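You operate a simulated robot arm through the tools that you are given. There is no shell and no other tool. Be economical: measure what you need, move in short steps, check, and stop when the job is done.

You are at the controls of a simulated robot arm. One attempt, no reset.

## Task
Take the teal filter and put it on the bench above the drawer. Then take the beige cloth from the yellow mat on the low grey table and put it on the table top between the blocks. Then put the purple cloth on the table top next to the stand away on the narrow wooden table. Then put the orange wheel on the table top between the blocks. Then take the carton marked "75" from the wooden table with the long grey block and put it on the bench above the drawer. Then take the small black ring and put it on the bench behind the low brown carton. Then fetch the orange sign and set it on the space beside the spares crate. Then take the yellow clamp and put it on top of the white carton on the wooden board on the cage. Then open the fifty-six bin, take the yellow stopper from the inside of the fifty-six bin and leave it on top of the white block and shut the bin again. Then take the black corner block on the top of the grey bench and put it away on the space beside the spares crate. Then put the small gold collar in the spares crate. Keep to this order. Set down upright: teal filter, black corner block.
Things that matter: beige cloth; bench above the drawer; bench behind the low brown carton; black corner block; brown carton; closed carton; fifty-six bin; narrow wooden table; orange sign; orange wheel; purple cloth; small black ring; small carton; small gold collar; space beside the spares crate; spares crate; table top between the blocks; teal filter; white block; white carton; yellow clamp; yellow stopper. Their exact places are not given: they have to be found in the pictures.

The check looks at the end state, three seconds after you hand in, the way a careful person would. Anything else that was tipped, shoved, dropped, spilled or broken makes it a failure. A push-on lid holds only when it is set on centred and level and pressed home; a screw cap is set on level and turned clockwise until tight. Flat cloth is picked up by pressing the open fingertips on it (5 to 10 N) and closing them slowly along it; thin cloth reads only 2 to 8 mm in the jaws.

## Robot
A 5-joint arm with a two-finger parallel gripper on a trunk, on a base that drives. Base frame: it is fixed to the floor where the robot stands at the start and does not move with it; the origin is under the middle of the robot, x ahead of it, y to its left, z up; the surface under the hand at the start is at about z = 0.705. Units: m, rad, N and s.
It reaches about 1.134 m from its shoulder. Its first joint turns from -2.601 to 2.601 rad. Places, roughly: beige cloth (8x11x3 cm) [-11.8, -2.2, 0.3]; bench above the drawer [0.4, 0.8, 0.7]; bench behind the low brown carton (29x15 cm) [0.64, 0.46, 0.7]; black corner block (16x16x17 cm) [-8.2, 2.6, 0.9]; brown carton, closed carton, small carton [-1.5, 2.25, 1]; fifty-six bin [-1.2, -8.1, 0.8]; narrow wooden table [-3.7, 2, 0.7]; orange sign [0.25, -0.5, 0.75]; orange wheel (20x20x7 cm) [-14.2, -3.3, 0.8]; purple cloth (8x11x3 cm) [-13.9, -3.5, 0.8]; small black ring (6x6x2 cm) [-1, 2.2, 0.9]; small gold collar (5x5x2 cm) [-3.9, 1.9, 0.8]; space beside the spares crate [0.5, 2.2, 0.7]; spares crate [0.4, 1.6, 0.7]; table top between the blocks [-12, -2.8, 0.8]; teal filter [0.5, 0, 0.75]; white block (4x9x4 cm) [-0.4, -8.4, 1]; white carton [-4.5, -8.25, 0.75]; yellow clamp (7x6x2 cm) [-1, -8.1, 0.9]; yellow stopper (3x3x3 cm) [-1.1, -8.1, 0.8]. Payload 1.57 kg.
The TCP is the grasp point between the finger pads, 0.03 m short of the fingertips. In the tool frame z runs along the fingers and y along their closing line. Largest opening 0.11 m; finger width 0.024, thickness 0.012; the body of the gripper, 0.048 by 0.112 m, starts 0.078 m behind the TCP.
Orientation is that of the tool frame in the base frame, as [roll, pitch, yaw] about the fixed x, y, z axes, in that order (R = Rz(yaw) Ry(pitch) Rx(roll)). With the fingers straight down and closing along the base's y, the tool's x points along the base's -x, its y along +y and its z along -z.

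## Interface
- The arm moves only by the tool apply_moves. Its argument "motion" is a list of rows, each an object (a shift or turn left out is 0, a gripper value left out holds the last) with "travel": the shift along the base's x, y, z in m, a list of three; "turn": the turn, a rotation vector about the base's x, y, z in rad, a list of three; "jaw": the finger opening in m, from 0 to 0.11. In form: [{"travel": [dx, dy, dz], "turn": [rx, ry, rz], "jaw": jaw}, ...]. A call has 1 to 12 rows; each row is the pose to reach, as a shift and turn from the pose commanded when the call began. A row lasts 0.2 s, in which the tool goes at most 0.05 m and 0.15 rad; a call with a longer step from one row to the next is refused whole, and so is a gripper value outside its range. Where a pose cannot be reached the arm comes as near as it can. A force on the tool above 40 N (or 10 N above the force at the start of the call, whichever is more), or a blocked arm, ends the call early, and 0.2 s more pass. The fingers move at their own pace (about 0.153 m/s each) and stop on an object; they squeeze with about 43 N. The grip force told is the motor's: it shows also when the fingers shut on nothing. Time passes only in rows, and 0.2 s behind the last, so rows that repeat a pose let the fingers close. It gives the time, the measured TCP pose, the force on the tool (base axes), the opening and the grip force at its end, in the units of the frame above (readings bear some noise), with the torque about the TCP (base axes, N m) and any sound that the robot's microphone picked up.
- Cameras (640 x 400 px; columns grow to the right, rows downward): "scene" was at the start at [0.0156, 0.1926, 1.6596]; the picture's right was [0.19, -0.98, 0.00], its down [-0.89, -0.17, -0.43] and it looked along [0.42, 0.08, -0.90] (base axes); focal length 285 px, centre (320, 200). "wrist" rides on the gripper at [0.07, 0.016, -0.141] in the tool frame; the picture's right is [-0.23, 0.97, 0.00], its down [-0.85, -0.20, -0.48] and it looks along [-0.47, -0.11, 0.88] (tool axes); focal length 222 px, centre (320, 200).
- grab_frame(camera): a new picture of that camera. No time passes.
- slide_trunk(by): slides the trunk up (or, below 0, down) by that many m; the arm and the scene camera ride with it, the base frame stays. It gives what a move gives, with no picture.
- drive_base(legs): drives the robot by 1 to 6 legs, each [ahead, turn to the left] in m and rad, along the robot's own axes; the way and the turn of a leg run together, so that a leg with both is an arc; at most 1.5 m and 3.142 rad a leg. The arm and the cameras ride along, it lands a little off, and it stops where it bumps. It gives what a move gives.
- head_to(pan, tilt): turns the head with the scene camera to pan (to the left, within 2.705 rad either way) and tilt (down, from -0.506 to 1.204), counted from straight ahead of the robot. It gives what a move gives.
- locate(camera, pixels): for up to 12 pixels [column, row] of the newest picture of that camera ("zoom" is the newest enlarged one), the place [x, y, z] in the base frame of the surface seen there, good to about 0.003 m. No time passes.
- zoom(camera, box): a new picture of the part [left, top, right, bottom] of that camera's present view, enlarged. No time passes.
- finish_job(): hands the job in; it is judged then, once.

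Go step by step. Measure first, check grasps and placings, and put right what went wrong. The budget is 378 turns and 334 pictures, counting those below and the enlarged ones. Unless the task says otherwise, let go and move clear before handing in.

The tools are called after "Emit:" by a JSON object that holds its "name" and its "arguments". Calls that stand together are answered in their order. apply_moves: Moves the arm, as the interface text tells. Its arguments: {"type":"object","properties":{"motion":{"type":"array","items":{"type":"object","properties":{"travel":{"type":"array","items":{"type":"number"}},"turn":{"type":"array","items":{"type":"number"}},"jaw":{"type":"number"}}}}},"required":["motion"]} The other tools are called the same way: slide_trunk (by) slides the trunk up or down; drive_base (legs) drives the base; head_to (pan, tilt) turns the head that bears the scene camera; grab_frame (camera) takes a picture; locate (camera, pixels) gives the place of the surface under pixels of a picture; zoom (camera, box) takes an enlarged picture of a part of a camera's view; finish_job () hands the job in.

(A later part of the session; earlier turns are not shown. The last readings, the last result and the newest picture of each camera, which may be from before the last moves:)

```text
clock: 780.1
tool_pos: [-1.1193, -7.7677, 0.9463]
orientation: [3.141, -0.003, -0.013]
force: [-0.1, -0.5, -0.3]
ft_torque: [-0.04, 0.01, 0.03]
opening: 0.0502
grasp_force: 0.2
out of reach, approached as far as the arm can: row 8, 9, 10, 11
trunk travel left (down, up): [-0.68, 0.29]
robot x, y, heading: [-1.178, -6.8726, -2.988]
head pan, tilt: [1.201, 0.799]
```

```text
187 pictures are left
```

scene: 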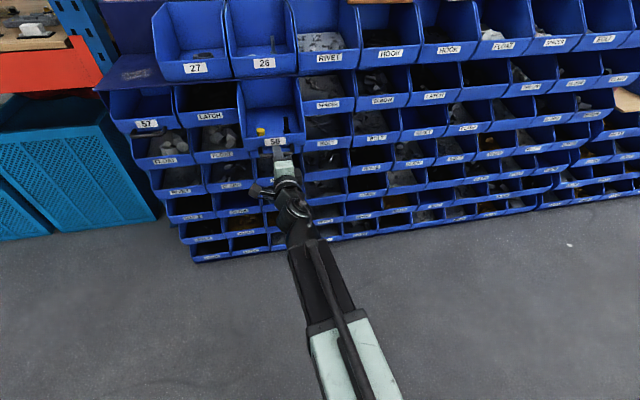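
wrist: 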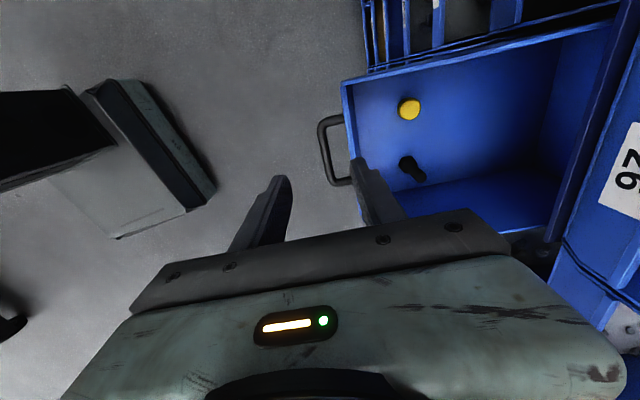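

Straight-down reach falls 0.11 m short from here. Retracting a bit and moving the base 0.17 m closer.

Emit:
{"name": "apply_moves", "arguments": {"motion": [{"travel": [0, 0.04, 0]}, {"travel": [0, 0.08, 0]}, {"travel": [0, 0.12, 0]}, {"travel": [0, 0.12, 0]}]}}

Emit:
{"name": "drive_base", "arguments": {"legs": [[0, -1.72], [-0.18, 0], [0, 1.74]]}}

Emit:
{"name": "grab_frame", "arguments": {"camera": "wrist"}}

```text
clock: 781.1
tool_pos: [-1.1202, -7.6438, 0.9463]
orientation: [-3.138, -0.004, -0.014]
force: [-0.5, 0.9, -0.5]
ft_torque: [0.01, 0.03, -0.02]
opening: 0.0498
grasp_force: 0.0
trunk travel left (down, up): [-0.68, 0.29]
robot x, y, heading: [-1.1757, -6.8662, -2.989]
head pan, tilt: [1.201, 0.799]
```

```text
clock: 790.9
tool_pos: [-1.0962, -7.8228, 0.9462]
orientation: [-3.14, -0.002, 0.018]
force: [-0.4, 0.5, 0.0]
ft_torque: [0.01, -0.05, -0.02]
opening: 0.0503
grasp_force: 0.0
trunk travel left (down, up): [-0.68, 0.29]
robot x, y, heading: [-1.1681, -7.0967, -2.97]
head pan, tilt: [1.201, 0.799]
```

```text
186 pictures are left
```

wrist: 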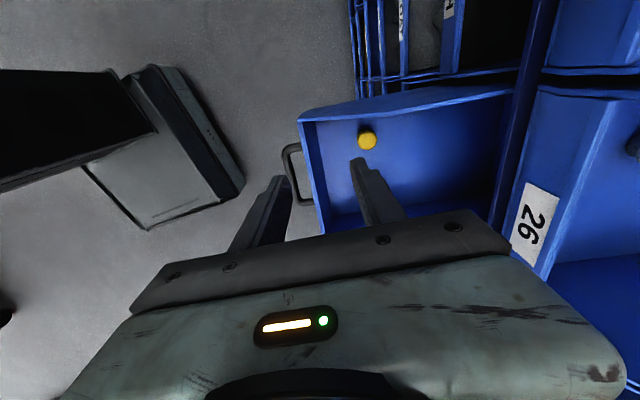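

Emit:
{"name": "locate", "arguments": {"camera": "wrist", "pixels": [[367, 140], [358, 140], [376, 142], [367, 131], [310, 150], [330, 110], [300, 122], [315, 215]]}}

Emit:
{"name": "zoom", "arguments": {"camera": "wrist", "box": [280, 80, 440, 220]}}

```text
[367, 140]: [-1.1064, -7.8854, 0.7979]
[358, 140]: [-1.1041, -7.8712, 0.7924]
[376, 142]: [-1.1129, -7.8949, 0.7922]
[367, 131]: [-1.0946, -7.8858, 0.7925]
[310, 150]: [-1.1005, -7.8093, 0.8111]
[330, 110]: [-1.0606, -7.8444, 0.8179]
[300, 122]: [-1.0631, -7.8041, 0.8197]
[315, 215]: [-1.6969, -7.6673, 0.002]
```

```text
2.86 times, centred on (360, 150) of wrist
```

zoom: 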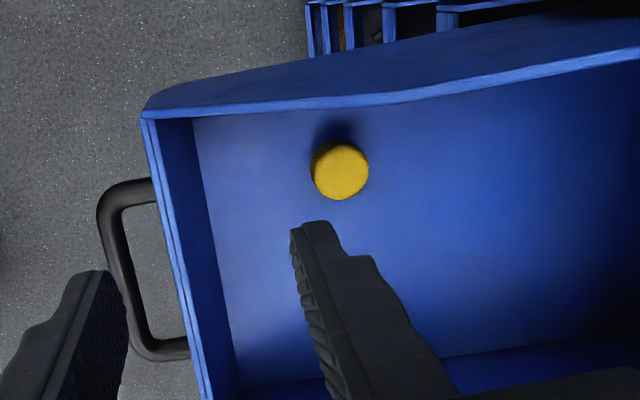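

Stopper centre (-1.107,-7.883), top 0.797, floor 0.768. Moving over it and lowering.

Emit:
{"name": "apply_moves", "arguments": {"motion": [{"travel": [-0.005, -0.03, 0]}, {"travel": [-0.011, -0.06, 0]}, {"travel": [-0.011, -0.06, 0]}]}}

Emit:
{"name": "slide_trunk", "arguments": {"by": -0.1}}

Emit:
{"name": "grab_frame", "arguments": {"camera": "wrist"}}

```text
clock: 791.7
tool_pos: [-1.1106, -7.8848, 0.9466]
orientation: [-3.141, -0.003, 0.018]
force: [0.5, -0.4, -0.6]
ft_torque: [-0.02, -0.03, -0.03]
opening: 0.0505
grasp_force: 0.0
trunk travel left (down, up): [-0.68, 0.29]
robot x, y, heading: [-1.1705, -7.0934, -2.967]
head pan, tilt: [1.201, 0.799]
```

```text
clock: 793.0
tool_pos: [-1.1106, -7.8834, 0.8461]
orientation: [-3.141, -0.002, 0.016]
force: [-0.3, -0.7, 0.8]
ft_torque: [0.03, 0.0, -0.01]
opening: 0.05
grasp_force: 0.0
trunk travel left (down, up): [-0.58, 0.39]
robot x, y, heading: [-1.1744, -7.0941, -2.972]
head pan, tilt: [1.201, 0.799]
```

```text
184 pictures are left
```

wrist: 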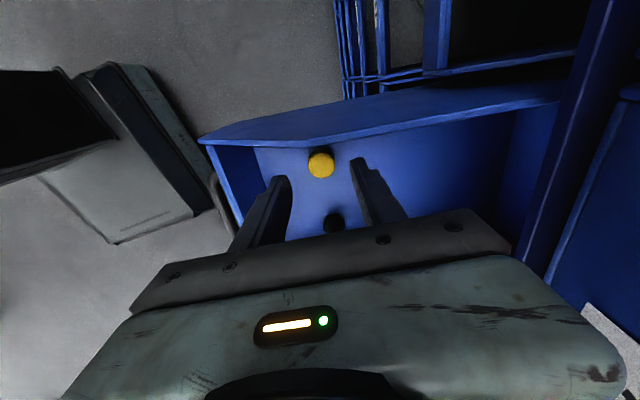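

Emit:
{"name": "slide_trunk", "arguments": {"by": -0.043}}

Emit:
{"name": "apply_moves", "arguments": {"motion": [{"travel": [0.003, 0, 0], "jaw": 0.04}, {"travel": [0.003, 0, 0], "jaw": 0.03}, {"travel": [0.003, 0, 0], "jaw": 0.02}, {"travel": [0.003, 0, 0], "jaw": 0.01}, {"travel": [0.003, 0, 0], "jaw": 0.01}]}}

Emit:
{"name": "slide_trunk", "arguments": {"by": 0.16}}

Emit:
{"name": "grab_frame", "arguments": {"camera": "wrist"}}

```text
clock: 793.9
tool_pos: [-1.1104, -7.8832, 0.8035]
orientation: [-3.14, -0.003, 0.018]
force: [0.0, 0.8, 0.3]
ft_torque: [-0.03, -0.01, -0.03]
opening: 0.0503
grasp_force: 0.0
trunk travel left (down, up): [-0.537, 0.433]
robot x, y, heading: [-1.1705, -7.0956, -2.968]
head pan, tilt: [1.201, 0.799]
```

```text
clock: 795.1
tool_pos: [-1.1076, -7.8827, 0.8026]
orientation: [-3.14, -0.003, 0.018]
force: [1.0, 0.0, 1.2]
ft_torque: [0.01, -0.01, 0.02]
opening: 0.0233
grasp_force: 35.6
trunk travel left (down, up): [-0.537, 0.433]
robot x, y, heading: [-1.1717, -7.0962, -2.969]
head pan, tilt: [1.201, 0.799]
```

```text
clock: 796.9
tool_pos: [-1.1073, -7.8828, 0.9632]
orientation: [-3.14, -0.004, 0.018]
force: [0.2, 1.2, 0.2]
ft_torque: [-0.02, 0.0, 0.04]
opening: 0.0232
grasp_force: 35.3
trunk travel left (down, up): [-0.697, 0.273]
robot x, y, heading: [-1.1701, -7.0941, -2.971]
head pan, tilt: [1.201, 0.799]
```

```text
183 pictures are left
```

wrist: 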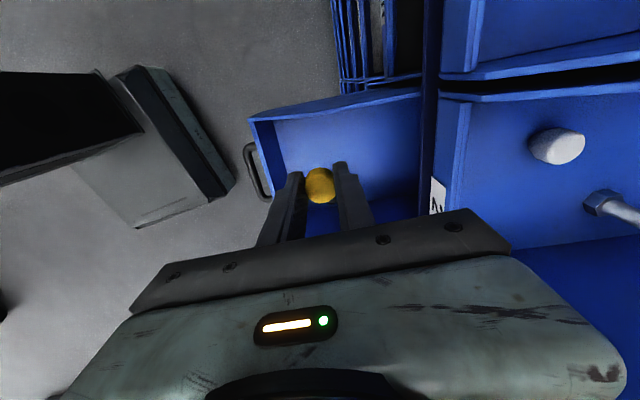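

Stopper held (23 mm). Raising and looking at the white block on the left shelf.

Emit:
{"name": "slide_trunk", "arguments": {"by": 0.2}}

Emit:
{"name": "head_to", "arguments": {"pan": 1.9, "tilt": 0.7}}

Emit:
{"name": "grab_frame", "arguments": {"camera": "scene"}}

Emit:
{"name": "zoom", "arguments": {"camera": "scene", "box": [180, 60, 420, 210]}}

```text
clock: 799.1
tool_pos: [-1.1064, -7.8824, 1.1634]
orientation: [-3.14, -0.004, 0.016]
force: [0.0, 0.3, 0.2]
ft_torque: [-0.01, 0.02, -0.03]
opening: 0.0235
grasp_force: 35.8
trunk travel left (down, up): [-0.897, 0.073]
robot x, y, heading: [-1.1677, -7.0972, -2.968]
head pan, tilt: [1.201, 0.799]
```

```text
clock: 800.2
tool_pos: [-1.1067, -7.8835, 1.1634]
orientation: [-3.141, -0.004, 0.017]
force: [-0.3, -0.3, -0.6]
ft_torque: [0.0, -0.01, -0.04]
opening: 0.0232
grasp_force: 35.3
trunk travel left (down, up): [-0.897, 0.073]
robot x, y, heading: [-1.1727, -7.0928, -2.974]
head pan, tilt: [1.901, 0.7]
```

```text
182 pictures are left
```

scene: 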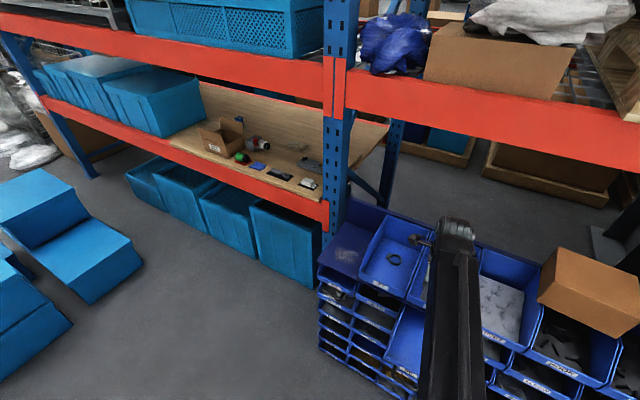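

```text
2.67 times, centred on (300, 135) of scene
```

zoom: 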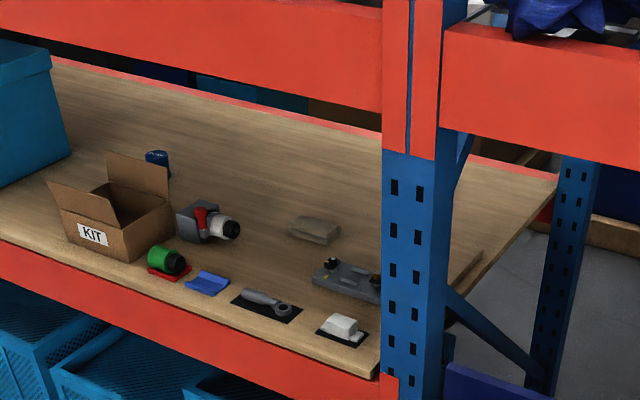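

Emit:
{"name": "locate", "arguments": {"camera": "zoom", "pixels": [[342, 322], [330, 330], [355, 335], [320, 225], [300, 230], [345, 350], [270, 300], [345, 270], [210, 380], [380, 370], [250, 330], [400, 300]]}}

Emit:
{"name": "zoom", "arguments": {"camera": "scene", "box": [270, 130, 340, 210]}}

Emit:
{"name": "locate", "arguments": {"camera": "scene", "pixels": [[270, 210], [280, 285], [220, 255], [85, 300], [140, 265], [60, 330], [290, 190], [340, 130], [340, 250]]}}

```text
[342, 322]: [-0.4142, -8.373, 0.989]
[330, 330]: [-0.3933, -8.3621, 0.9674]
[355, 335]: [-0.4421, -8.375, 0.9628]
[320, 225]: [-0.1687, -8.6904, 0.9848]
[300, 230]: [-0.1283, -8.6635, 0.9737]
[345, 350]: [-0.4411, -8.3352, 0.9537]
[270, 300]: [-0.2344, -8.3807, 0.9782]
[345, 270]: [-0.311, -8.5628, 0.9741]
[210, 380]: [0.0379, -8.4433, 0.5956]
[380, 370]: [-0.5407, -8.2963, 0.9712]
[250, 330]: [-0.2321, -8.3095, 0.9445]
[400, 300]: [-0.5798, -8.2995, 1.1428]
```

```text
5.00 times, centred on (305, 170) of scene
```

zoom: 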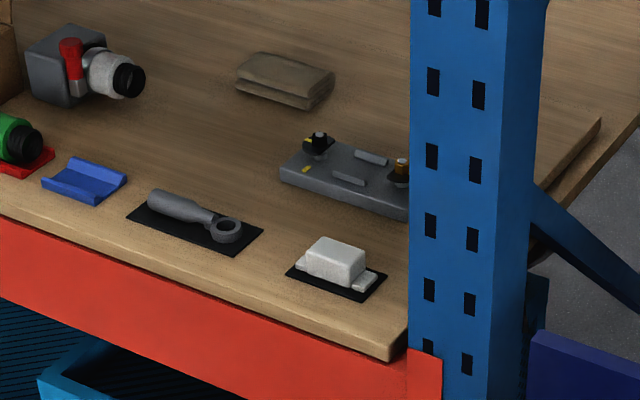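

```text
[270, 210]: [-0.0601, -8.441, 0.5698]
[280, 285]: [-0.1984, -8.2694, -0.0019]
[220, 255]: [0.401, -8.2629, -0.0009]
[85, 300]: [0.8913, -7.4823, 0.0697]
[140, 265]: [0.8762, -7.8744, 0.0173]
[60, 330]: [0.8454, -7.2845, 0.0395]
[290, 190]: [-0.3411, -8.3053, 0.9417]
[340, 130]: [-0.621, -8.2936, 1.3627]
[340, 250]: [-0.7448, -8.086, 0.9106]
```

The white block is at (-0.414,-8.373), top z 0.989, just right of the rack post. Retracting first, then repositioning the base to about (-0.42,-7.5).

Emit:
{"name": "apply_moves", "arguments": {"motion": [{"travel": [-0.004, 0.045, 0]}, {"travel": [-0.008, 0.09, 0]}, {"travel": [-0.012, 0.135, 0]}, {"travel": [-0.016, 0.18, 0]}, {"travel": [-0.018, 0.21, 0]}, {"travel": [-0.018, 0.21, 0]}]}}

Emit:
{"name": "drive_base", "arguments": {"legs": [[0, -0.666], [-0.852, 0], [0, 0.6]]}}

Emit:
{"name": "grab_frame", "arguments": {"camera": "wrist"}}

```text
clock: 801.6
tool_pos: [-1.1247, -7.6732, 1.1623]
orientation: [-3.14, -0.001, 0.018]
force: [-0.5, -0.8, -0.1]
ft_torque: [-0.03, -0.02, 0.0]
opening: 0.0231
grasp_force: 35.6
trunk travel left (down, up): [-0.897, 0.073]
robot x, y, heading: [-1.1732, -7.094, -2.973]
head pan, tilt: [1.901, 0.7]
```

```text
clock: 809.5
tool_pos: [-0.4385, -8.0808, 1.1643]
orientation: [-3.141, -0.001, -0.068]
force: [-0.8, 0.5, -1.1]
ft_torque: [-0.01, 0.02, 0.02]
opening: 0.0229
grasp_force: 35.6
trunk travel left (down, up): [-0.897, 0.073]
robot x, y, heading: [-0.4324, -7.5208, -3.071]
head pan, tilt: [1.901, 0.7]
```

```text
179 pictures are left
```

wrist: 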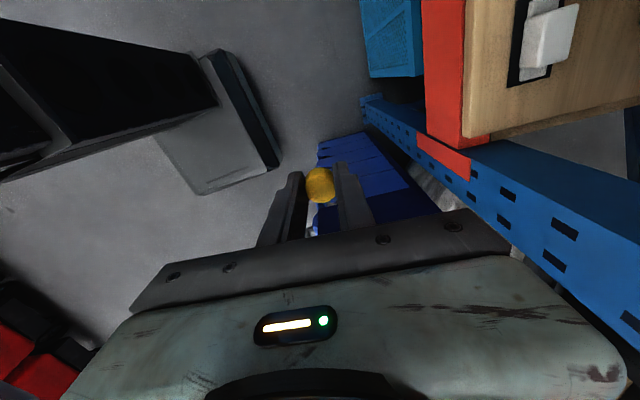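

Emit:
{"name": "zoom", "arguments": {"camera": "wrist", "box": [480, 0, 640, 100]}}

Emit:
{"name": "locate", "arguments": {"camera": "zoom", "pixels": [[300, 90], [360, 60], [250, 200], [310, 240], [280, 150], [330, 150], [250, 80], [220, 280], [400, 20], [200, 200]]}}

```text
4.00 times, centred on (560, 50) of wrist
```

zoom: 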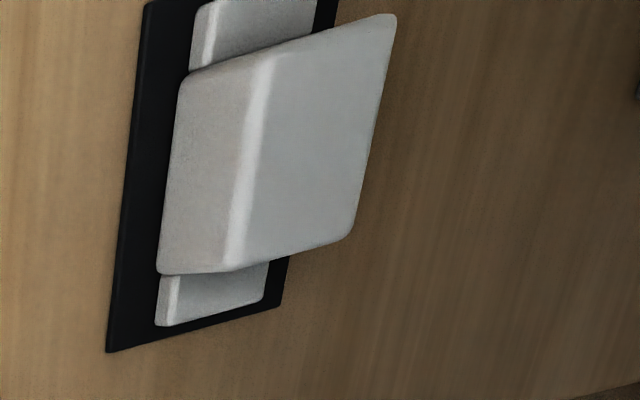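

```text
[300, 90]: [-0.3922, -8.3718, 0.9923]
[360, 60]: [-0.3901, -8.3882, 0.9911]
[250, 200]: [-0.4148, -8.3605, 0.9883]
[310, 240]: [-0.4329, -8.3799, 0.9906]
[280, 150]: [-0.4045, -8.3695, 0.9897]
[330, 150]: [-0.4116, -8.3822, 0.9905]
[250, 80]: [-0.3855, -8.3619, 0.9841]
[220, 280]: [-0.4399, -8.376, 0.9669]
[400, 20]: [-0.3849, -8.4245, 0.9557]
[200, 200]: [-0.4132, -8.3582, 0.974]
```

Block top centre (-0.409,-8.378), z 0.991. I'll lower to 1.08 first (to stay under the upper beam), then extend.

Emit:
{"name": "slide_trunk", "arguments": {"by": -0.084}}

Emit:
{"name": "apply_moves", "arguments": {"motion": [{"travel": [0.005, -0.048, 0]}, {"travel": [0.01, -0.096, 0]}, {"travel": [0.015, -0.144, 0]}, {"travel": [0.02, -0.192, 0]}, {"travel": [0.025, -0.24, 0]}, {"travel": [0.029, -0.28, 0]}, {"travel": [0.03, -0.298, 0]}, {"travel": [0.03, -0.298, 0]}]}}

Emit:
{"name": "grab_frame", "arguments": {"camera": "wrist"}}

```text
clock: 810.7
tool_pos: [-0.4399, -8.081, 1.0808]
orientation: [-3.141, -0.004, -0.067]
force: [0.7, -0.7, -0.4]
ft_torque: [-0.02, 0.0, 0.02]
opening: 0.023
grasp_force: 35.9
trunk travel left (down, up): [-0.813, 0.157]
robot x, y, heading: [-0.4333, -7.5207, -3.066]
head pan, tilt: [1.901, 0.7]
```

```text
clock: 812.5
tool_pos: [-0.4071, -8.3786, 1.079]
orientation: [-3.139, -0.002, -0.069]
force: [0.3, 0.1, -0.4]
ft_torque: [0.0, 0.03, 0.0]
opening: 0.0226
grasp_force: 35.4
trunk travel left (down, up): [-0.813, 0.157]
robot x, y, heading: [-0.4327, -7.5184, -3.069]
head pan, tilt: [1.901, 0.7]
```

```text
177 pictures are left
```

wrist: 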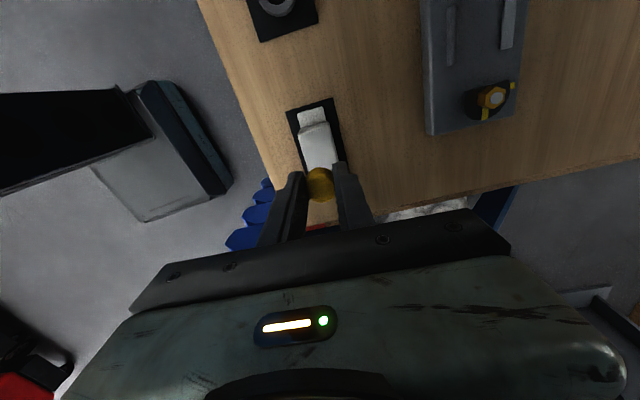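

Lowering 5 cm and checking alignment over the block.

Emit:
{"name": "slide_trunk", "arguments": {"by": -0.046}}

Emit:
{"name": "grab_frame", "arguments": {"camera": "wrist"}}

Emit:
{"name": "locate", "arguments": {"camera": "wrist", "pixels": [[312, 130], [320, 145], [300, 150], [330, 140], [325, 210]]}}

```text
clock: 813.4
tool_pos: [-0.4093, -8.3775, 1.0324]
orientation: [-3.141, -0.004, -0.069]
force: [-1.7, 0.2, -1.0]
ft_torque: [-0.02, -0.02, -0.03]
opening: 0.0229
grasp_force: 35.4
trunk travel left (down, up): [-0.767, 0.203]
robot x, y, heading: [-0.4338, -7.5184, -3.069]
head pan, tilt: [1.901, 0.7]
```

```text
176 pictures are left
```

wrist: 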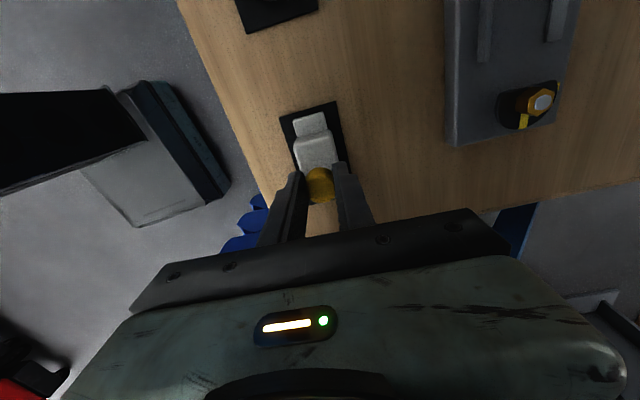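

```text
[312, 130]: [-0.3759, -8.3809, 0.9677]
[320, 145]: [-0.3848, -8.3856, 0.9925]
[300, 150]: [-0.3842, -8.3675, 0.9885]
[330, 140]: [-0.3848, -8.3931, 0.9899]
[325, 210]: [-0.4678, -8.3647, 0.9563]
```

Aligned with the block centre. Lowering to contact.

Emit:
{"name": "slide_trunk", "arguments": {"by": -0.006}}

Emit:
{"name": "slide_trunk", "arguments": {"by": -0.002}}

```text
clock: 813.9
tool_pos: [-0.4088, -8.3772, 1.0265]
orientation: [-3.14, -0.002, -0.069]
force: [-0.4, -0.2, 0.4]
ft_torque: [0.01, -0.02, 0.0]
opening: 0.023
grasp_force: 35.8
trunk travel left (down, up): [-0.761, 0.209]
robot x, y, heading: [-0.4335, -7.5234, -3.068]
head pan, tilt: [1.901, 0.7]
```

```text
clock: 814.4
tool_pos: [-0.4077, -8.3775, 1.0243]
orientation: [-3.14, -0.003, -0.068]
force: [-0.8, 0.7, -0.3]
ft_torque: [0.04, 0.02, -0.02]
opening: 0.0231
grasp_force: 35.3
trunk travel left (down, up): [-0.759, 0.211]
robot x, y, heading: [-0.4351, -7.5192, -3.067]
head pan, tilt: [1.901, 0.7]
```

Emit:
{"name": "slide_trunk", "arguments": {"by": -0.002}}

```text
clock: 815.0
tool_pos: [-0.4089, -8.377, 1.0248]
orientation: [3.141, -0.003, -0.068]
force: [0.7, -5.3, 17.6]
ft_torque: [-0.17, 0.05, 0.0]
opening: 0.0228
grasp_force: 36.1
trunk travel left (down, up): [-0.757, 0.213]
robot x, y, heading: [-0.4319, -7.5232, -3.067]
head pan, tilt: [1.901, 0.7]
```

Contact (17.6 N). Releasing gently and lifting.

Emit:
{"name": "apply_moves", "arguments": {"motion": [{"jaw": 0.027}, {"jaw": 0.033}, {"jaw": 0.042}, {"jaw": 0.05}, {"jaw": 0.05}]}}

Emit:
{"name": "slide_trunk", "arguments": {"by": 0.08}}

Emit:
{"name": "grab_frame", "arguments": {"camera": "wrist"}}

```text
clock: 816.2
tool_pos: [-0.4085, -8.3788, 1.0241]
orientation: [-3.139, -0.004, -0.07]
force: [0.1, -0.2, -0.4]
ft_torque: [-0.01, -0.03, 0.03]
opening: 0.0498
grasp_force: 0.1
trunk travel left (down, up): [-0.757, 0.213]
robot x, y, heading: [-0.4329, -7.5233, -3.068]
head pan, tilt: [1.901, 0.7]
```

```text
clock: 817.3
tool_pos: [-0.4091, -8.3766, 1.1035]
orientation: [-3.14, -0.005, -0.069]
force: [0.4, 0.2, -0.3]
ft_torque: [0.02, 0.0, 0.01]
opening: 0.0499
grasp_force: 0.1
trunk travel left (down, up): [-0.837, 0.133]
robot x, y, heading: [-0.4322, -7.5215, -3.072]
head pan, tilt: [1.901, 0.7]
```

```text
175 pictures are left
```

wrist: 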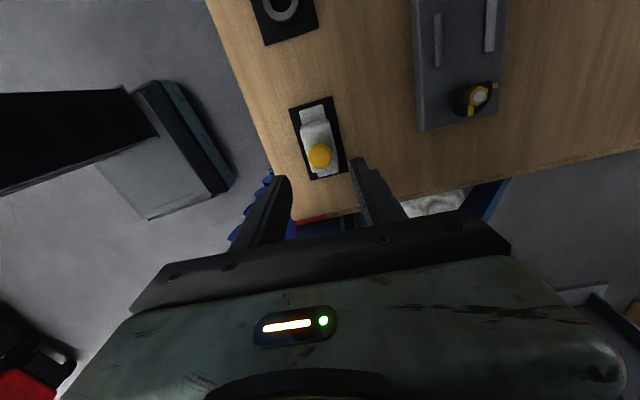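

The stopper stands on the white block. Now to shut bin 56: retract, reposition to about (-1.15,-6.9), and push with a tilted hand.

Emit:
{"name": "apply_moves", "arguments": {"motion": [{"travel": [-0.004, 0.047, 0]}, {"travel": [-0.008, 0.094, 0]}, {"travel": [-0.012, 0.141, 0]}, {"travel": [-0.016, 0.188, 0]}, {"travel": [-0.02, 0.235, 0]}, {"travel": [-0.023, 0.265, 0]}, {"travel": [-0.023, 0.265, 0]}]}}

Emit:
{"name": "drive_base", "arguments": {"legs": [[0, -0.783], [0.949, 0], [0, 0.75]]}}

Emit:
{"name": "head_to", "arguments": {"pan": 1.3, "tilt": 0.8}}

Emit:
{"name": "grab_frame", "arguments": {"camera": "scene"}}

```text
clock: 818.9
tool_pos: [-0.4319, -8.1118, 1.1032]
orientation: [-3.139, -0.004, -0.068]
force: [-0.5, -0.4, 0.0]
ft_torque: [0.02, 0.01, -0.02]
opening: 0.05
grasp_force: 0.0
trunk travel left (down, up): [-0.837, 0.133]
robot x, y, heading: [-0.4338, -7.521, -3.072]
head pan, tilt: [1.901, 0.7]
```

```text
clock: 828.0
tool_pos: [-1.1862, -7.4899, 1.1027]
orientation: [-3.14, -0.003, -0.098]
force: [-0.7, -0.7, 0.0]
ft_torque: [0.03, -0.1, 0.0]
opening: 0.0502
grasp_force: 0.0
trunk travel left (down, up): [-0.837, 0.133]
robot x, y, heading: [-1.1684, -6.9269, -3.118]
head pan, tilt: [1.901, 0.7]
```

```text
clock: 829.0
tool_pos: [-1.1862, -7.4899, 1.1041]
orientation: [-3.14, -0.003, -0.099]
force: [1.2, -0.5, -0.9]
ft_torque: [-0.01, 0.04, 0.01]
opening: 0.0502
grasp_force: 0.0
trunk travel left (down, up): [-0.837, 0.133]
robot x, y, heading: [-1.1699, -6.9272, -3.113]
head pan, tilt: [1.3, 0.799]
```

```text
174 pictures are left
```

scene: 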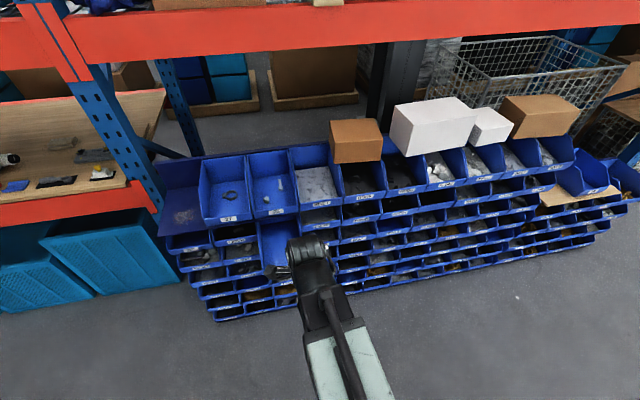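

Tilting the closed hand by 0.6 rad in line with the handle (x -1.148).

Emit:
{"name": "apply_moves", "arguments": {"motion": [{"travel": [0.02, 0, 0], "jaw": 0.02}, {"travel": [0.036, 0, 0], "jaw": 0.0}, {"travel": [0.037, -0.0349, 0.0024], "turn": [-0.14, -0.003, 0]}, {"travel": [0.038, -0.0691, 0.0097], "turn": [-0.28, -0.006, 0]}, {"travel": [0.0385, -0.1019, 0.0217], "turn": [-0.42, -0.009, 0]}, {"travel": [0.039, -0.1328, 0.0382], "turn": [-0.56, -0.012, 0]}, {"travel": [0.039, -0.1412, 0.0437], "turn": [-0.6, -0.013, 0]}, {"travel": [0.039, -0.1412, 0.0437], "turn": [-0.6, -0.013, 0]}]}}

Emit:
{"name": "slide_trunk", "arguments": {"by": -0.357}}

Emit:
{"name": "grab_frame", "arguments": {"camera": "wrist"}}

Emit:
{"name": "grab_frame", "arguments": {"camera": "scene"}}

```text
clock: 830.8
tool_pos: [-1.1472, -7.6328, 1.1457]
orientation: [2.543, -0.069, -0.074]
force: [0.2, -0.8, 0.1]
ft_torque: [0.01, -0.01, -0.02]
opening: 0.0002
grasp_force: 21.6
trunk travel left (down, up): [-0.837, 0.133]
robot x, y, heading: [-1.1705, -6.9296, -3.117]
head pan, tilt: [1.3, 0.799]
```

```text
clock: 834.2
tool_pos: [-1.1469, -7.6322, 0.79]
orientation: [2.544, -0.069, -0.075]
force: [0.9, -0.1, 1.1]
ft_torque: [-0.03, 0.04, 0.03]
opening: 0.0
grasp_force: 21.2
trunk travel left (down, up): [-0.48, 0.49]
robot x, y, heading: [-1.1669, -6.9247, -3.11]
head pan, tilt: [1.3, 0.799]
```

```text
173 pictures are left
```

wrist: 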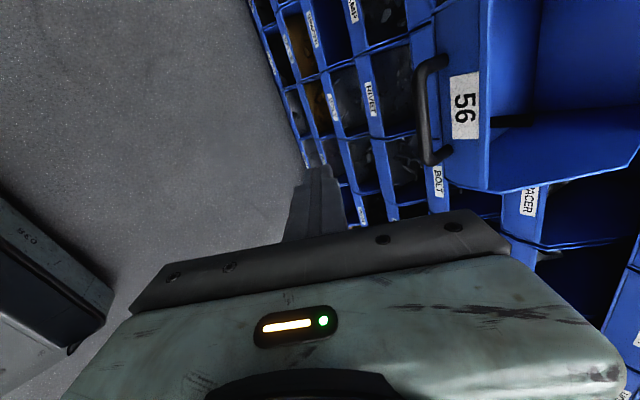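

```text
172 pictures are left
```

scene: 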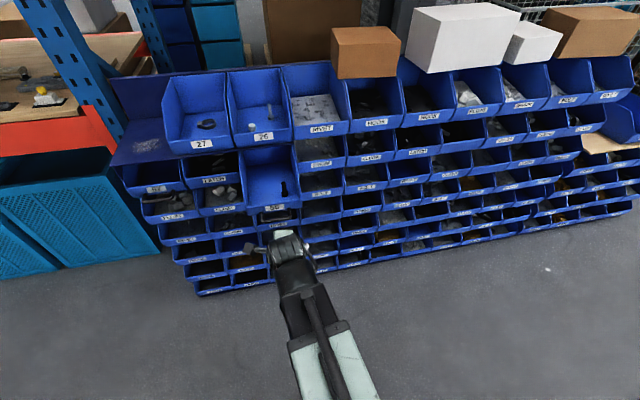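

Emit:
{"name": "locate", "arguments": {"camera": "wrist", "pixels": [[420, 75], [424, 110], [430, 150], [440, 60], [465, 105], [315, 175]]}}

```text
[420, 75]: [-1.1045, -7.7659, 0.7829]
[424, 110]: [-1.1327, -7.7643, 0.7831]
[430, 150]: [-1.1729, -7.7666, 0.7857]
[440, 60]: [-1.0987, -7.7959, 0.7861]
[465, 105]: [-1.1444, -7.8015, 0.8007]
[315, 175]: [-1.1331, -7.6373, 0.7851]
```

Bar at y -7.766, z 0.783 – right ahead of the fingertip. Pushing the drawer in.

Emit:
{"name": "apply_moves", "arguments": {"motion": [{"travel": [0, -0.04, 0]}, {"travel": [0, -0.08, 0]}, {"travel": [0, -0.11, 0]}, {"travel": [0, -0.13, 0]}, {"travel": [0, -0.15, 0]}, {"travel": [0, -0.17, 0]}, {"travel": [0, -0.19, 0]}, {"travel": [0, -0.21, 0]}, {"travel": [0, -0.23, 0]}, {"travel": [0, -0.25, 0]}, {"travel": [0, -0.265, 0]}, {"travel": [0, -0.275, 0]}]}}

Emit:
{"name": "grab_frame", "arguments": {"camera": "scene"}}

```text
clock: 836.8
tool_pos: [-1.1463, -7.9077, 0.7881]
orientation: [2.543, -0.071, -0.076]
force: [-1.3, 0.3, -3.4]
ft_torque: [0.06, 0.03, -0.03]
opening: 0.0
grasp_force: 21.5
trunk travel left (down, up): [-0.48, 0.49]
robot x, y, heading: [-1.1645, -6.9266, -3.117]
head pan, tilt: [1.3, 0.799]
```

```text
171 pictures are left
```

scene: 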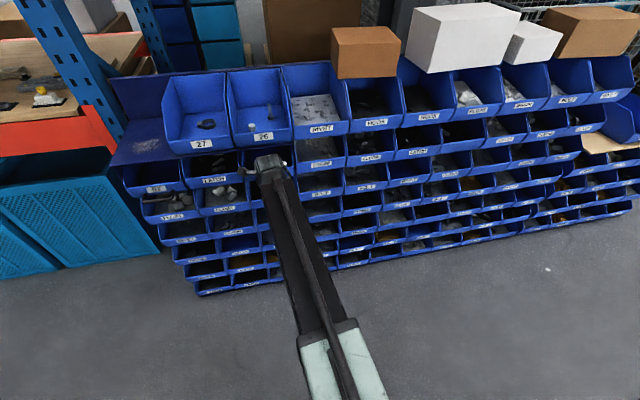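

Nearly shut; pushing gently further until it seats.

Emit:
{"name": "apply_moves", "arguments": {"motion": [{"travel": [0, -0.006, 0]}, {"travel": [0, -0.012, 0]}, {"travel": [0, -0.018, 0]}, {"travel": [0, -0.024, 0]}, {"travel": [0, -0.03, 0]}]}}

Emit:
{"name": "grab_frame", "arguments": {"camera": "wrist"}}

```text
clock: 837.4
tool_pos: [-1.1467, -7.9121, 0.7871]
orientation: [2.559, -0.067, -0.076]
force: [0.0, 6.5, -2.6]
ft_torque: [0.16, 0.05, 0.11]
opening: 0.0002
grasp_force: 21.7
trunk travel left (down, up): [-0.48, 0.49]
robot x, y, heading: [-1.1705, -6.924, -3.115]
head pan, tilt: [1.3, 0.799]
stopped in row 2: the force on the tool passed its limit at 49 N (the readings are from after the stop); the commanded pose is now the measured one
```

```text
170 pictures are left
```

wrist: 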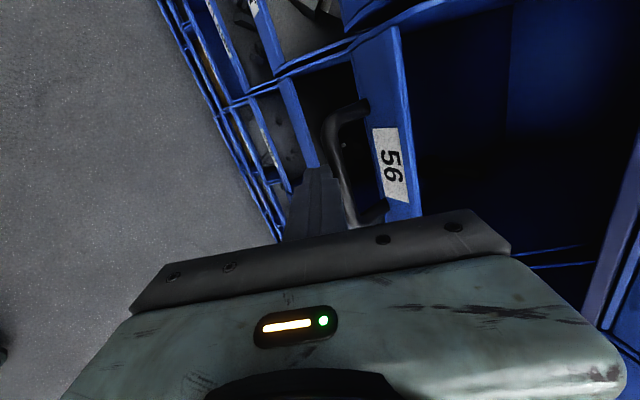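

It seated with a 49 N stop. Checking the label plane and bar positions against the original closed ones (-7.973, -7.937).

Emit:
{"name": "locate", "arguments": {"camera": "wrist", "pixels": [[390, 165], [335, 140], [345, 185], [400, 100]]}}

Emit:
{"name": "apply_moves", "arguments": {"motion": [{"travel": [0, 0.04, 0]}, {"travel": [0, 0.08, 0]}, {"travel": [0, 0.12, 0]}, {"travel": [0, 0.16, 0]}, {"travel": [0, 0.2, 0]}, {"travel": [0, 0.24, 0]}, {"travel": [0, 0.26, 0]}, {"travel": [0, 0.26, 0]}]}}

Emit:
{"name": "grab_frame", "arguments": {"camera": "scene"}}

Emit:
{"name": "zoom", "arguments": {"camera": "scene", "box": [100, 50, 340, 250]}}

```text
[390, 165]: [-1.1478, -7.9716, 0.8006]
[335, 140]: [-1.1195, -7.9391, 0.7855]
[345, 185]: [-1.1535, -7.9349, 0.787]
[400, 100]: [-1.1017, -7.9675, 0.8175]
```

```text
clock: 839.2
tool_pos: [-1.1482, -7.6517, 0.7854]
orientation: [2.555, -0.071, -0.076]
force: [-0.7, 0.7, -0.2]
ft_torque: [-0.01, 0.02, 0.0]
opening: 0.0
grasp_force: 21.5
trunk travel left (down, up): [-0.48, 0.49]
robot x, y, heading: [-1.1711, -6.9253, -3.115]
head pan, tilt: [1.3, 0.799]
```

```text
169 pictures are left
```

scene: 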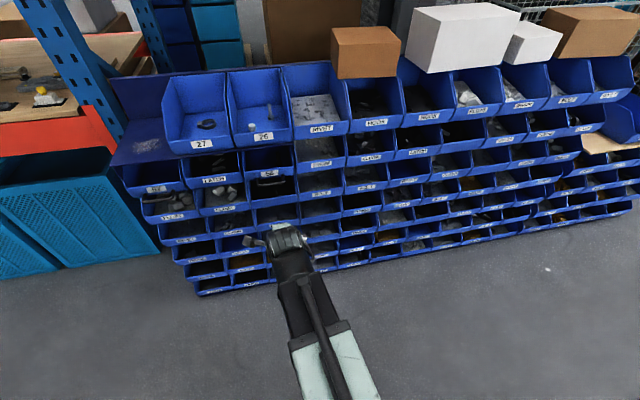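

```text
2.00 times, centred on (220, 150) of scene
```

zoom: 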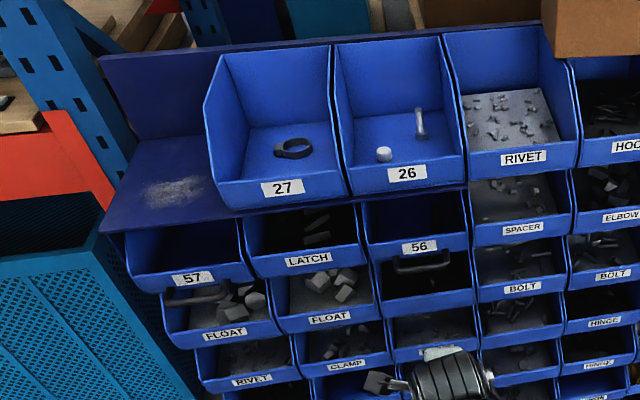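

Bin 56 is shut (label and bar back at original positions). Untilting the hand and heading out toward the grey bench for the black corner block.

Emit:
{"name": "slide_trunk", "arguments": {"by": 0.33}}

Emit:
{"name": "apply_moves", "arguments": {"motion": [{"travel": [0, 0.031, -0.016], "turn": [0.14, 0.003, 0], "jaw": 0.05}, {"travel": [0, 0.064, -0.028], "turn": [0.28, 0.006, 0]}, {"travel": [-0.001, 0.098, -0.036], "turn": [0.42, 0.009, 0]}, {"travel": [-0.002, 0.125, -0.04], "turn": [0.54, 0.012, 0]}, {"travel": [-0.003, 0.138, -0.0415], "turn": [0.585, 0.013, 0]}, {"travel": [-0.003, 0.138, -0.0415], "turn": [0.585, 0.013, 0]}]}}

Emit:
{"name": "drive_base", "arguments": {"legs": [[0, -0.55], [0.825, 0], [0.825, 0], [0, -1.047], [1.2, 0], [1.2, 0]]}}

```text
clock: 842.4
tool_pos: [-1.1447, -7.6516, 1.1167]
orientation: [2.554, -0.07, -0.073]
force: [0.2, -0.1, -0.4]
ft_torque: [0.01, 0.01, 0.01]
opening: 0.0001
grasp_force: 21.1
trunk travel left (down, up): [-0.81, 0.16]
robot x, y, heading: [-1.1682, -6.9225, -3.12]
head pan, tilt: [1.3, 0.799]
```

```text
clock: 843.8
tool_pos: [-1.1499, -7.512, 1.0766]
orientation: [3.14, -0.005, -0.096]
force: [-0.3, -0.3, -0.6]
ft_torque: [-0.03, -0.02, 0.0]
opening: 0.0504
grasp_force: 0.1
trunk travel left (down, up): [-0.81, 0.16]
robot x, y, heading: [-1.1706, -6.9264, -3.119]
head pan, tilt: [1.3, 0.799]
```

```text
clock: 867.7
tool_pos: [-3.1637, -3.6882, 1.0754]
orientation: [3.136, -0.002, -1.698]
force: [-0.2, 0.4, -0.4]
ft_torque: [0.02, 0.01, 0.01]
opening: 0.05
grasp_force: 0.1
trunk travel left (down, up): [-0.81, 0.16]
robot x, y, heading: [-2.5762, -3.6841, 1.568]
head pan, tilt: [1.3, 0.799]
```

Emit:
{"name": "drive_base", "arguments": {"legs": [[0, -1.026], [1.32, 0], [0, 1.03], [1.1, 0], [1.1, 0], [0, 1.4]]}}

```text
clock: 893.5
tool_pos: [-1.5346, -1.3652, 1.0766]
orientation: [3.139, -0.003, -0.312]
force: [-0.3, 0.8, 0.6]
ft_torque: [-0.04, -0.01, -0.02]
opening: 0.0501
grasp_force: 0.2
trunk travel left (down, up): [-0.81, 0.16]
robot x, y, heading: [-1.4367, -0.8326, 2.945]
head pan, tilt: [1.3, 0.799]
```

Emit:
{"name": "drive_base", "arguments": {"legs": [[0, -0.06], [1.5, 0], [1.5, 0], [1.5, 0], [1.5, 0]]}}

Emit:
{"name": "head_to", "arguments": {"pan": -0.9, "tilt": 0.6}}

Emit:
{"name": "grab_frame", "arguments": {"camera": "scene"}}

```text
clock: 922.3
tool_pos: [-7.341, 0.0522, 1.0756]
orientation: [3.138, -0.005, -0.353]
force: [-0.8, -0.4, 0.4]
ft_torque: [0.0, -0.01, -0.01]
opening: 0.0503
grasp_force: 0.0
trunk travel left (down, up): [-0.81, 0.16]
robot x, y, heading: [-7.2233, 0.5797, 2.903]
head pan, tilt: [1.3, 0.799]
```

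```text
clock: 924.4
tool_pos: [-7.3411, 0.0518, 1.076]
orientation: [3.139, -0.004, -0.35]
force: [-0.7, 0.6, 0.0]
ft_torque: [0.02, 0.02, 0.0]
opening: 0.05
grasp_force: 0.1
trunk travel left (down, up): [-0.81, 0.16]
robot x, y, heading: [-7.2239, 0.581, 2.905]
head pan, tilt: [-0.901, 0.6]
```

```text
167 pictures are left
```

scene: 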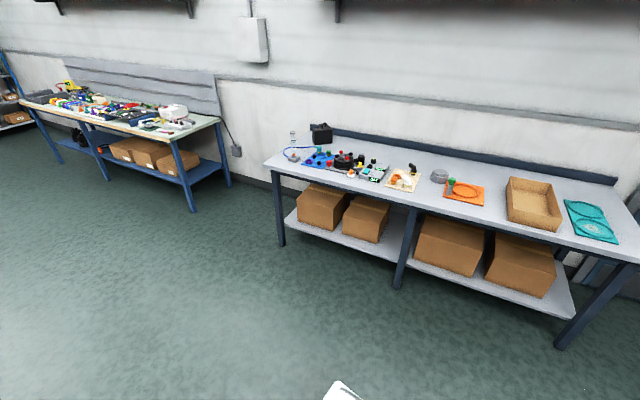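

The black corner block is at (320,133) at the back of the grey bench. Zooming in.

Emit:
{"name": "zoom", "arguments": {"camera": "scene", "box": [260, 110, 380, 200]}}

Emit:
{"name": "locate", "arguments": {"camera": "scene", "pixels": [[320, 125], [314, 130], [320, 140], [328, 140], [331, 128], [268, 162], [284, 240], [293, 155], [335, 160], [350, 150], [310, 150], [615, 235]]}}

```text
4.44 times, centred on (320, 155) of scene
```

zoom: 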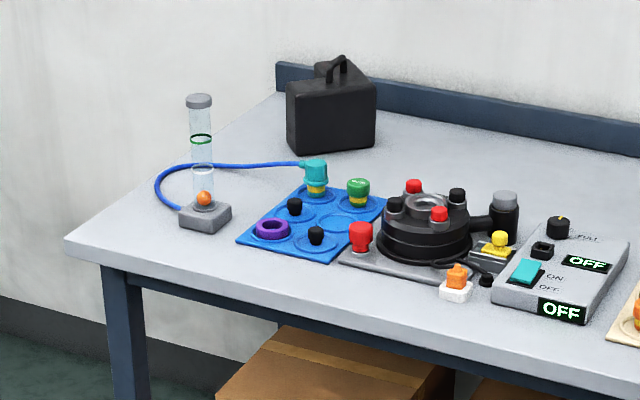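

```text
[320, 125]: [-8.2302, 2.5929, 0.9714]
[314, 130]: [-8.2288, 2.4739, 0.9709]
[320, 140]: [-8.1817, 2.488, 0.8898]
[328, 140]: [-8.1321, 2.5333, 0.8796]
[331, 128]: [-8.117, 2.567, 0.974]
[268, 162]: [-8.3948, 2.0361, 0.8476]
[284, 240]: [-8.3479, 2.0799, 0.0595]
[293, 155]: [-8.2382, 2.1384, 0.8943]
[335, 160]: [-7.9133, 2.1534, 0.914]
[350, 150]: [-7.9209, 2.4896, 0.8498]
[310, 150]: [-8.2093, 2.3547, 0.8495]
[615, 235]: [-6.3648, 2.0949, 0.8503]
```

Emit:
{"name": "locate", "arguments": {"camera": "zoom", "pixels": [[200, 100], [203, 150], [343, 60], [330, 72], [505, 200], [330, 90], [360, 100], [375, 90]]}}

Emit:
{"name": "drive_base", "arguments": {"legs": [[0, -0.625], [1.425, 0], [0, -2.3]]}}

Emit:
{"name": "head_to", "arguments": {"pan": 1.3, "tilt": 0.7}}

Emit:
{"name": "grab_frame", "arguments": {"camera": "scene"}}

Emit:
{"name": "grab_frame", "arguments": {"camera": "wrist"}}

```text
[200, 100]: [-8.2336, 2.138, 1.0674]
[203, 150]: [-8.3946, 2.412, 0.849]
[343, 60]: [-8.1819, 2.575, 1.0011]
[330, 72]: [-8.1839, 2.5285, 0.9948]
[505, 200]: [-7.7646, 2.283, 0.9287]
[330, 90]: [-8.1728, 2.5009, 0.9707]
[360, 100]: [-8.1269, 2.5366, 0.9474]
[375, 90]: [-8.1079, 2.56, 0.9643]
```

```text
clock: 937.9
tool_pos: [-8.2762, 2.1991, 1.0754]
orientation: [3.136, -0.027, -3.087]
force: [-0.4, 0.9, -0.8]
ft_torque: [0.04, 0.04, 0.01]
opening: 0.0501
grasp_force: 0.0
trunk travel left (down, up): [-0.81, 0.16]
robot x, y, heading: [-8.1639, 1.6362, 0.171]
head pan, tilt: [-0.901, 0.6]
stopped in leg 3: the force on the tool passed its limit at 80 N (the readings are from after the stop); the commanded pose is now the measured one
```

```text
clock: 939.9
tool_pos: [-8.2775, 2.1986, 1.0762]
orientation: [3.135, -0.027, -3.086]
force: [-0.1, -1.0, 0.2]
ft_torque: [-0.01, -0.02, 0.01]
opening: 0.05
grasp_force: 0.1
trunk travel left (down, up): [-0.81, 0.16]
robot x, y, heading: [-8.16, 1.6328, 0.18]
head pan, tilt: [1.3, 0.7]
```

```text
165 pictures are left
```

scene: 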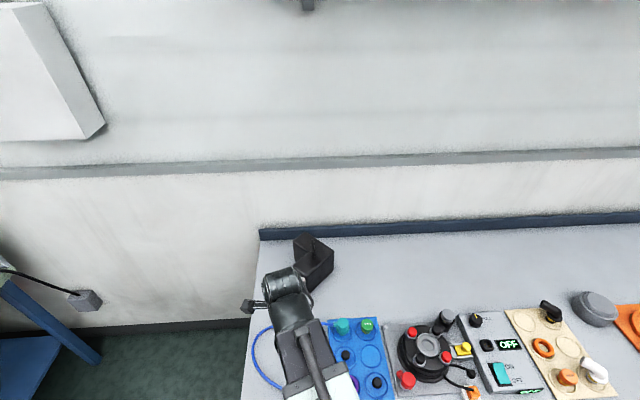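

```text
164 pictures are left
```

wrist: 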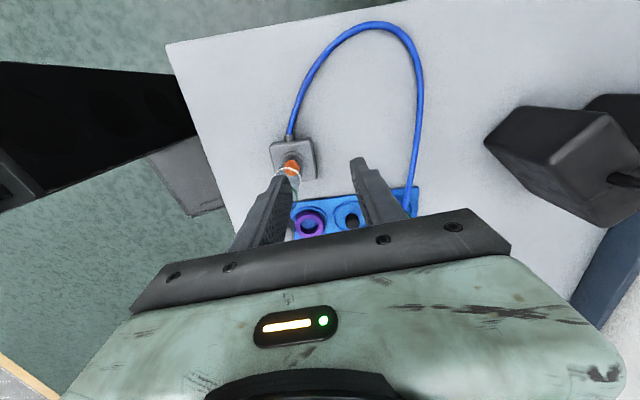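

The hand bumped the clear tube (its top is at z 1.067, above my fingertips). Inspecting before moving.

Emit:
{"name": "zoom", "arguments": {"camera": "wrist", "box": [220, 110, 380, 250]}}

Emit:
{"name": "locate", "arguments": {"camera": "wrist", "pixels": [[280, 145], [305, 175], [290, 160], [272, 148], [312, 165], [290, 175]]}}

Emit:
{"name": "zoom", "arguments": {"camera": "scene", "box": [220, 230, 360, 400]}}

```text
2.86 times, centred on (300, 180) of wrist
```

zoom: 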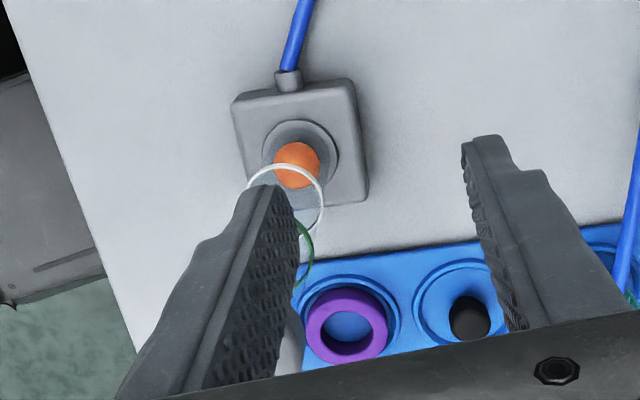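

```text
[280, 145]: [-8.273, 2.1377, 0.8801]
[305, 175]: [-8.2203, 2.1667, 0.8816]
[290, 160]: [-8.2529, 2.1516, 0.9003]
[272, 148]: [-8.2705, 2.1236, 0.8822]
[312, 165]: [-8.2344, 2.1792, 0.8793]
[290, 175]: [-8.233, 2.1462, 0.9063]
```

```text
2.35 times, centred on (290, 315) of scene
```

zoom: 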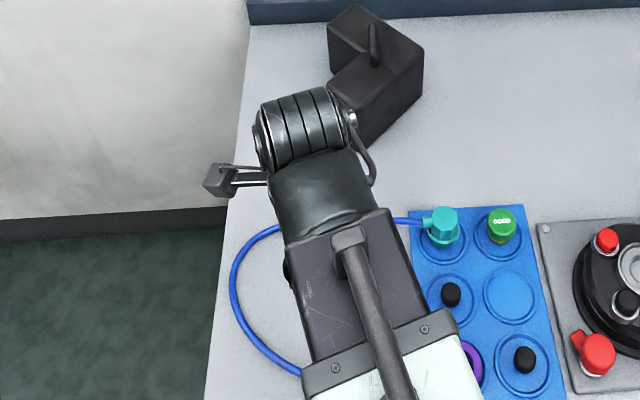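

The tube still stands. Backing off the way I came, then raising well above it.

Emit:
{"name": "drive_base", "arguments": {"legs": [[0, 0.2]]}}

Emit:
{"name": "slide_trunk", "arguments": {"by": 0.16}}

Emit:
{"name": "grab_frame", "arguments": {"camera": "wrist"}}

Emit:
{"name": "grab_frame", "arguments": {"camera": "scene"}}

```text
clock: 941.1
tool_pos: [-8.3882, 2.1646, 1.0764]
orientation: [3.136, -0.026, -2.88]
force: [0.4, 0.1, -0.6]
ft_torque: [-0.02, 0.02, -0.04]
opening: 0.0499
grasp_force: 0.0
trunk travel left (down, up): [-0.81, 0.16]
robot x, y, heading: [-8.1602, 1.6414, 0.361]
head pan, tilt: [1.3, 0.7]
```

```text
clock: 942.9
tool_pos: [-8.3861, 2.1652, 1.2367]
orientation: [3.135, -0.027, -2.879]
force: [-0.1, -0.2, -0.5]
ft_torque: [-0.01, -0.02, -0.02]
opening: 0.0504
grasp_force: 0.0
trunk travel left (down, up): [-0.97, 0.0]
robot x, y, heading: [-8.1604, 1.644, 0.371]
head pan, tilt: [1.3, 0.7]
```

```text
161 pictures are left
```

wrist: 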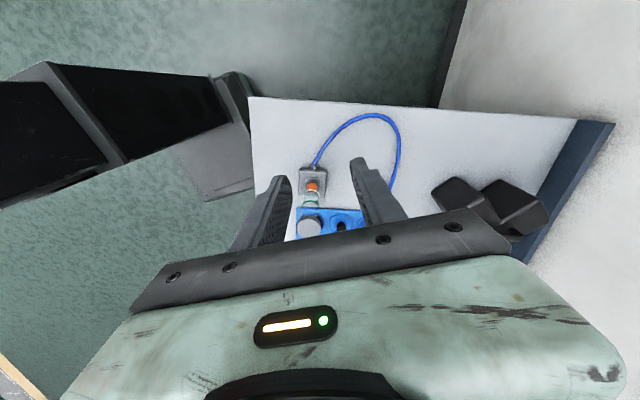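

```text
160 pictures are left
```

scene: 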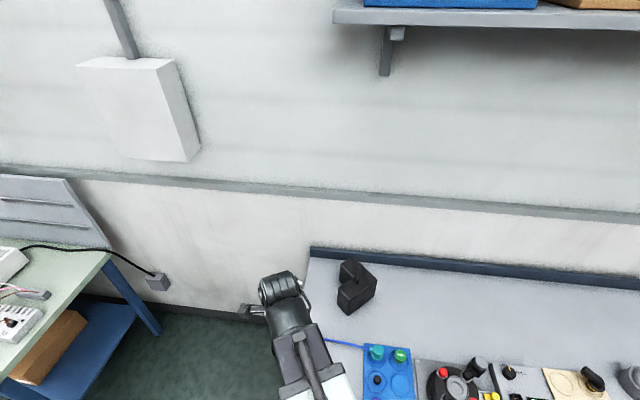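

Emit:
{"name": "locate", "arguments": {"camera": "wrist", "pixels": [[310, 226], [313, 186], [301, 172], [325, 172], [302, 193], [326, 190]]}}

Emit:
{"name": "zoom", "arguments": {"camera": "wrist", "box": [240, 150, 400, 250]}}

```text
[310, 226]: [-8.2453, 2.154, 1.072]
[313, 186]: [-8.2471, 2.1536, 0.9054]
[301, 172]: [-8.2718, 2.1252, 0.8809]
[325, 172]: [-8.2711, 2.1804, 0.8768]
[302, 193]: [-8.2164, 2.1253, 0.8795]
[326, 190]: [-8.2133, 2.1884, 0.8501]
```

```text
4.00 times, centred on (320, 200) of wrist
```

zoom: 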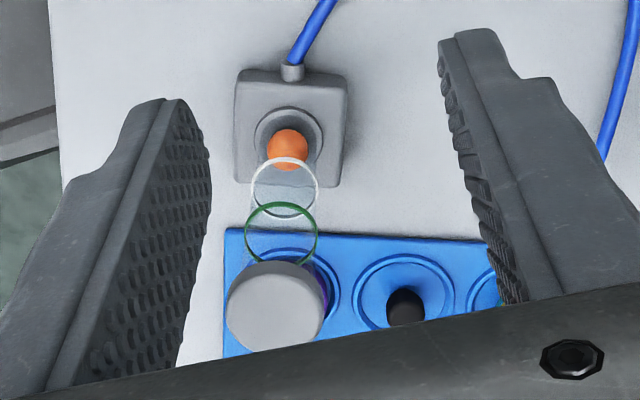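

The tube is undisturbed (centre still (-8.245,2.153)). With tips now at 1.207 I can turn safely toward the corner block.

Emit:
{"name": "drive_base", "arguments": {"legs": [[0, -0.386]]}}

Emit:
{"name": "grab_frame", "arguments": {"camera": "wrist"}}

Emit:
{"name": "grab_frame", "arguments": {"camera": "scene"}}

```text
clock: 944.5
tool_pos: [-8.1723, 2.2103, 1.2373]
orientation: [3.136, -0.029, 3.014]
force: [-0.2, -0.4, 0.0]
ft_torque: [0.0, 0.03, -0.04]
opening: 0.0499
grasp_force: 0.1
trunk travel left (down, up): [-0.97, 0.0]
robot x, y, heading: [-8.1625, 1.6322, -0.011]
head pan, tilt: [1.3, 0.7]
```

```text
158 pictures are left
```

wrist: 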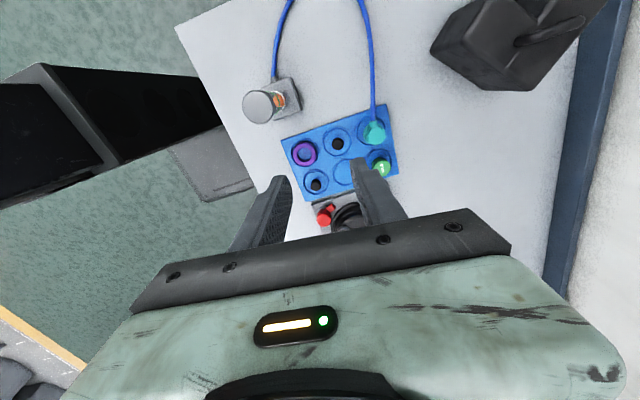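

```text
157 pictures are left
```

scene: 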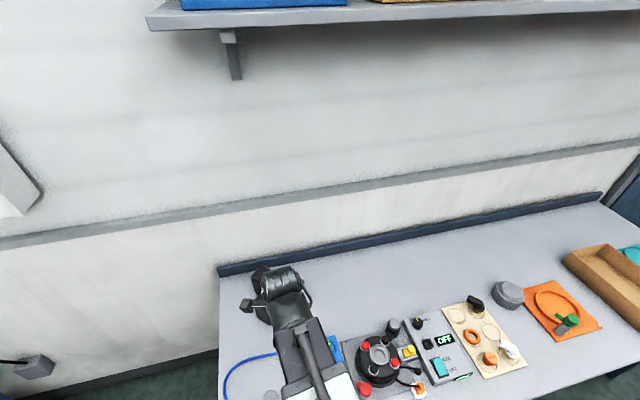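

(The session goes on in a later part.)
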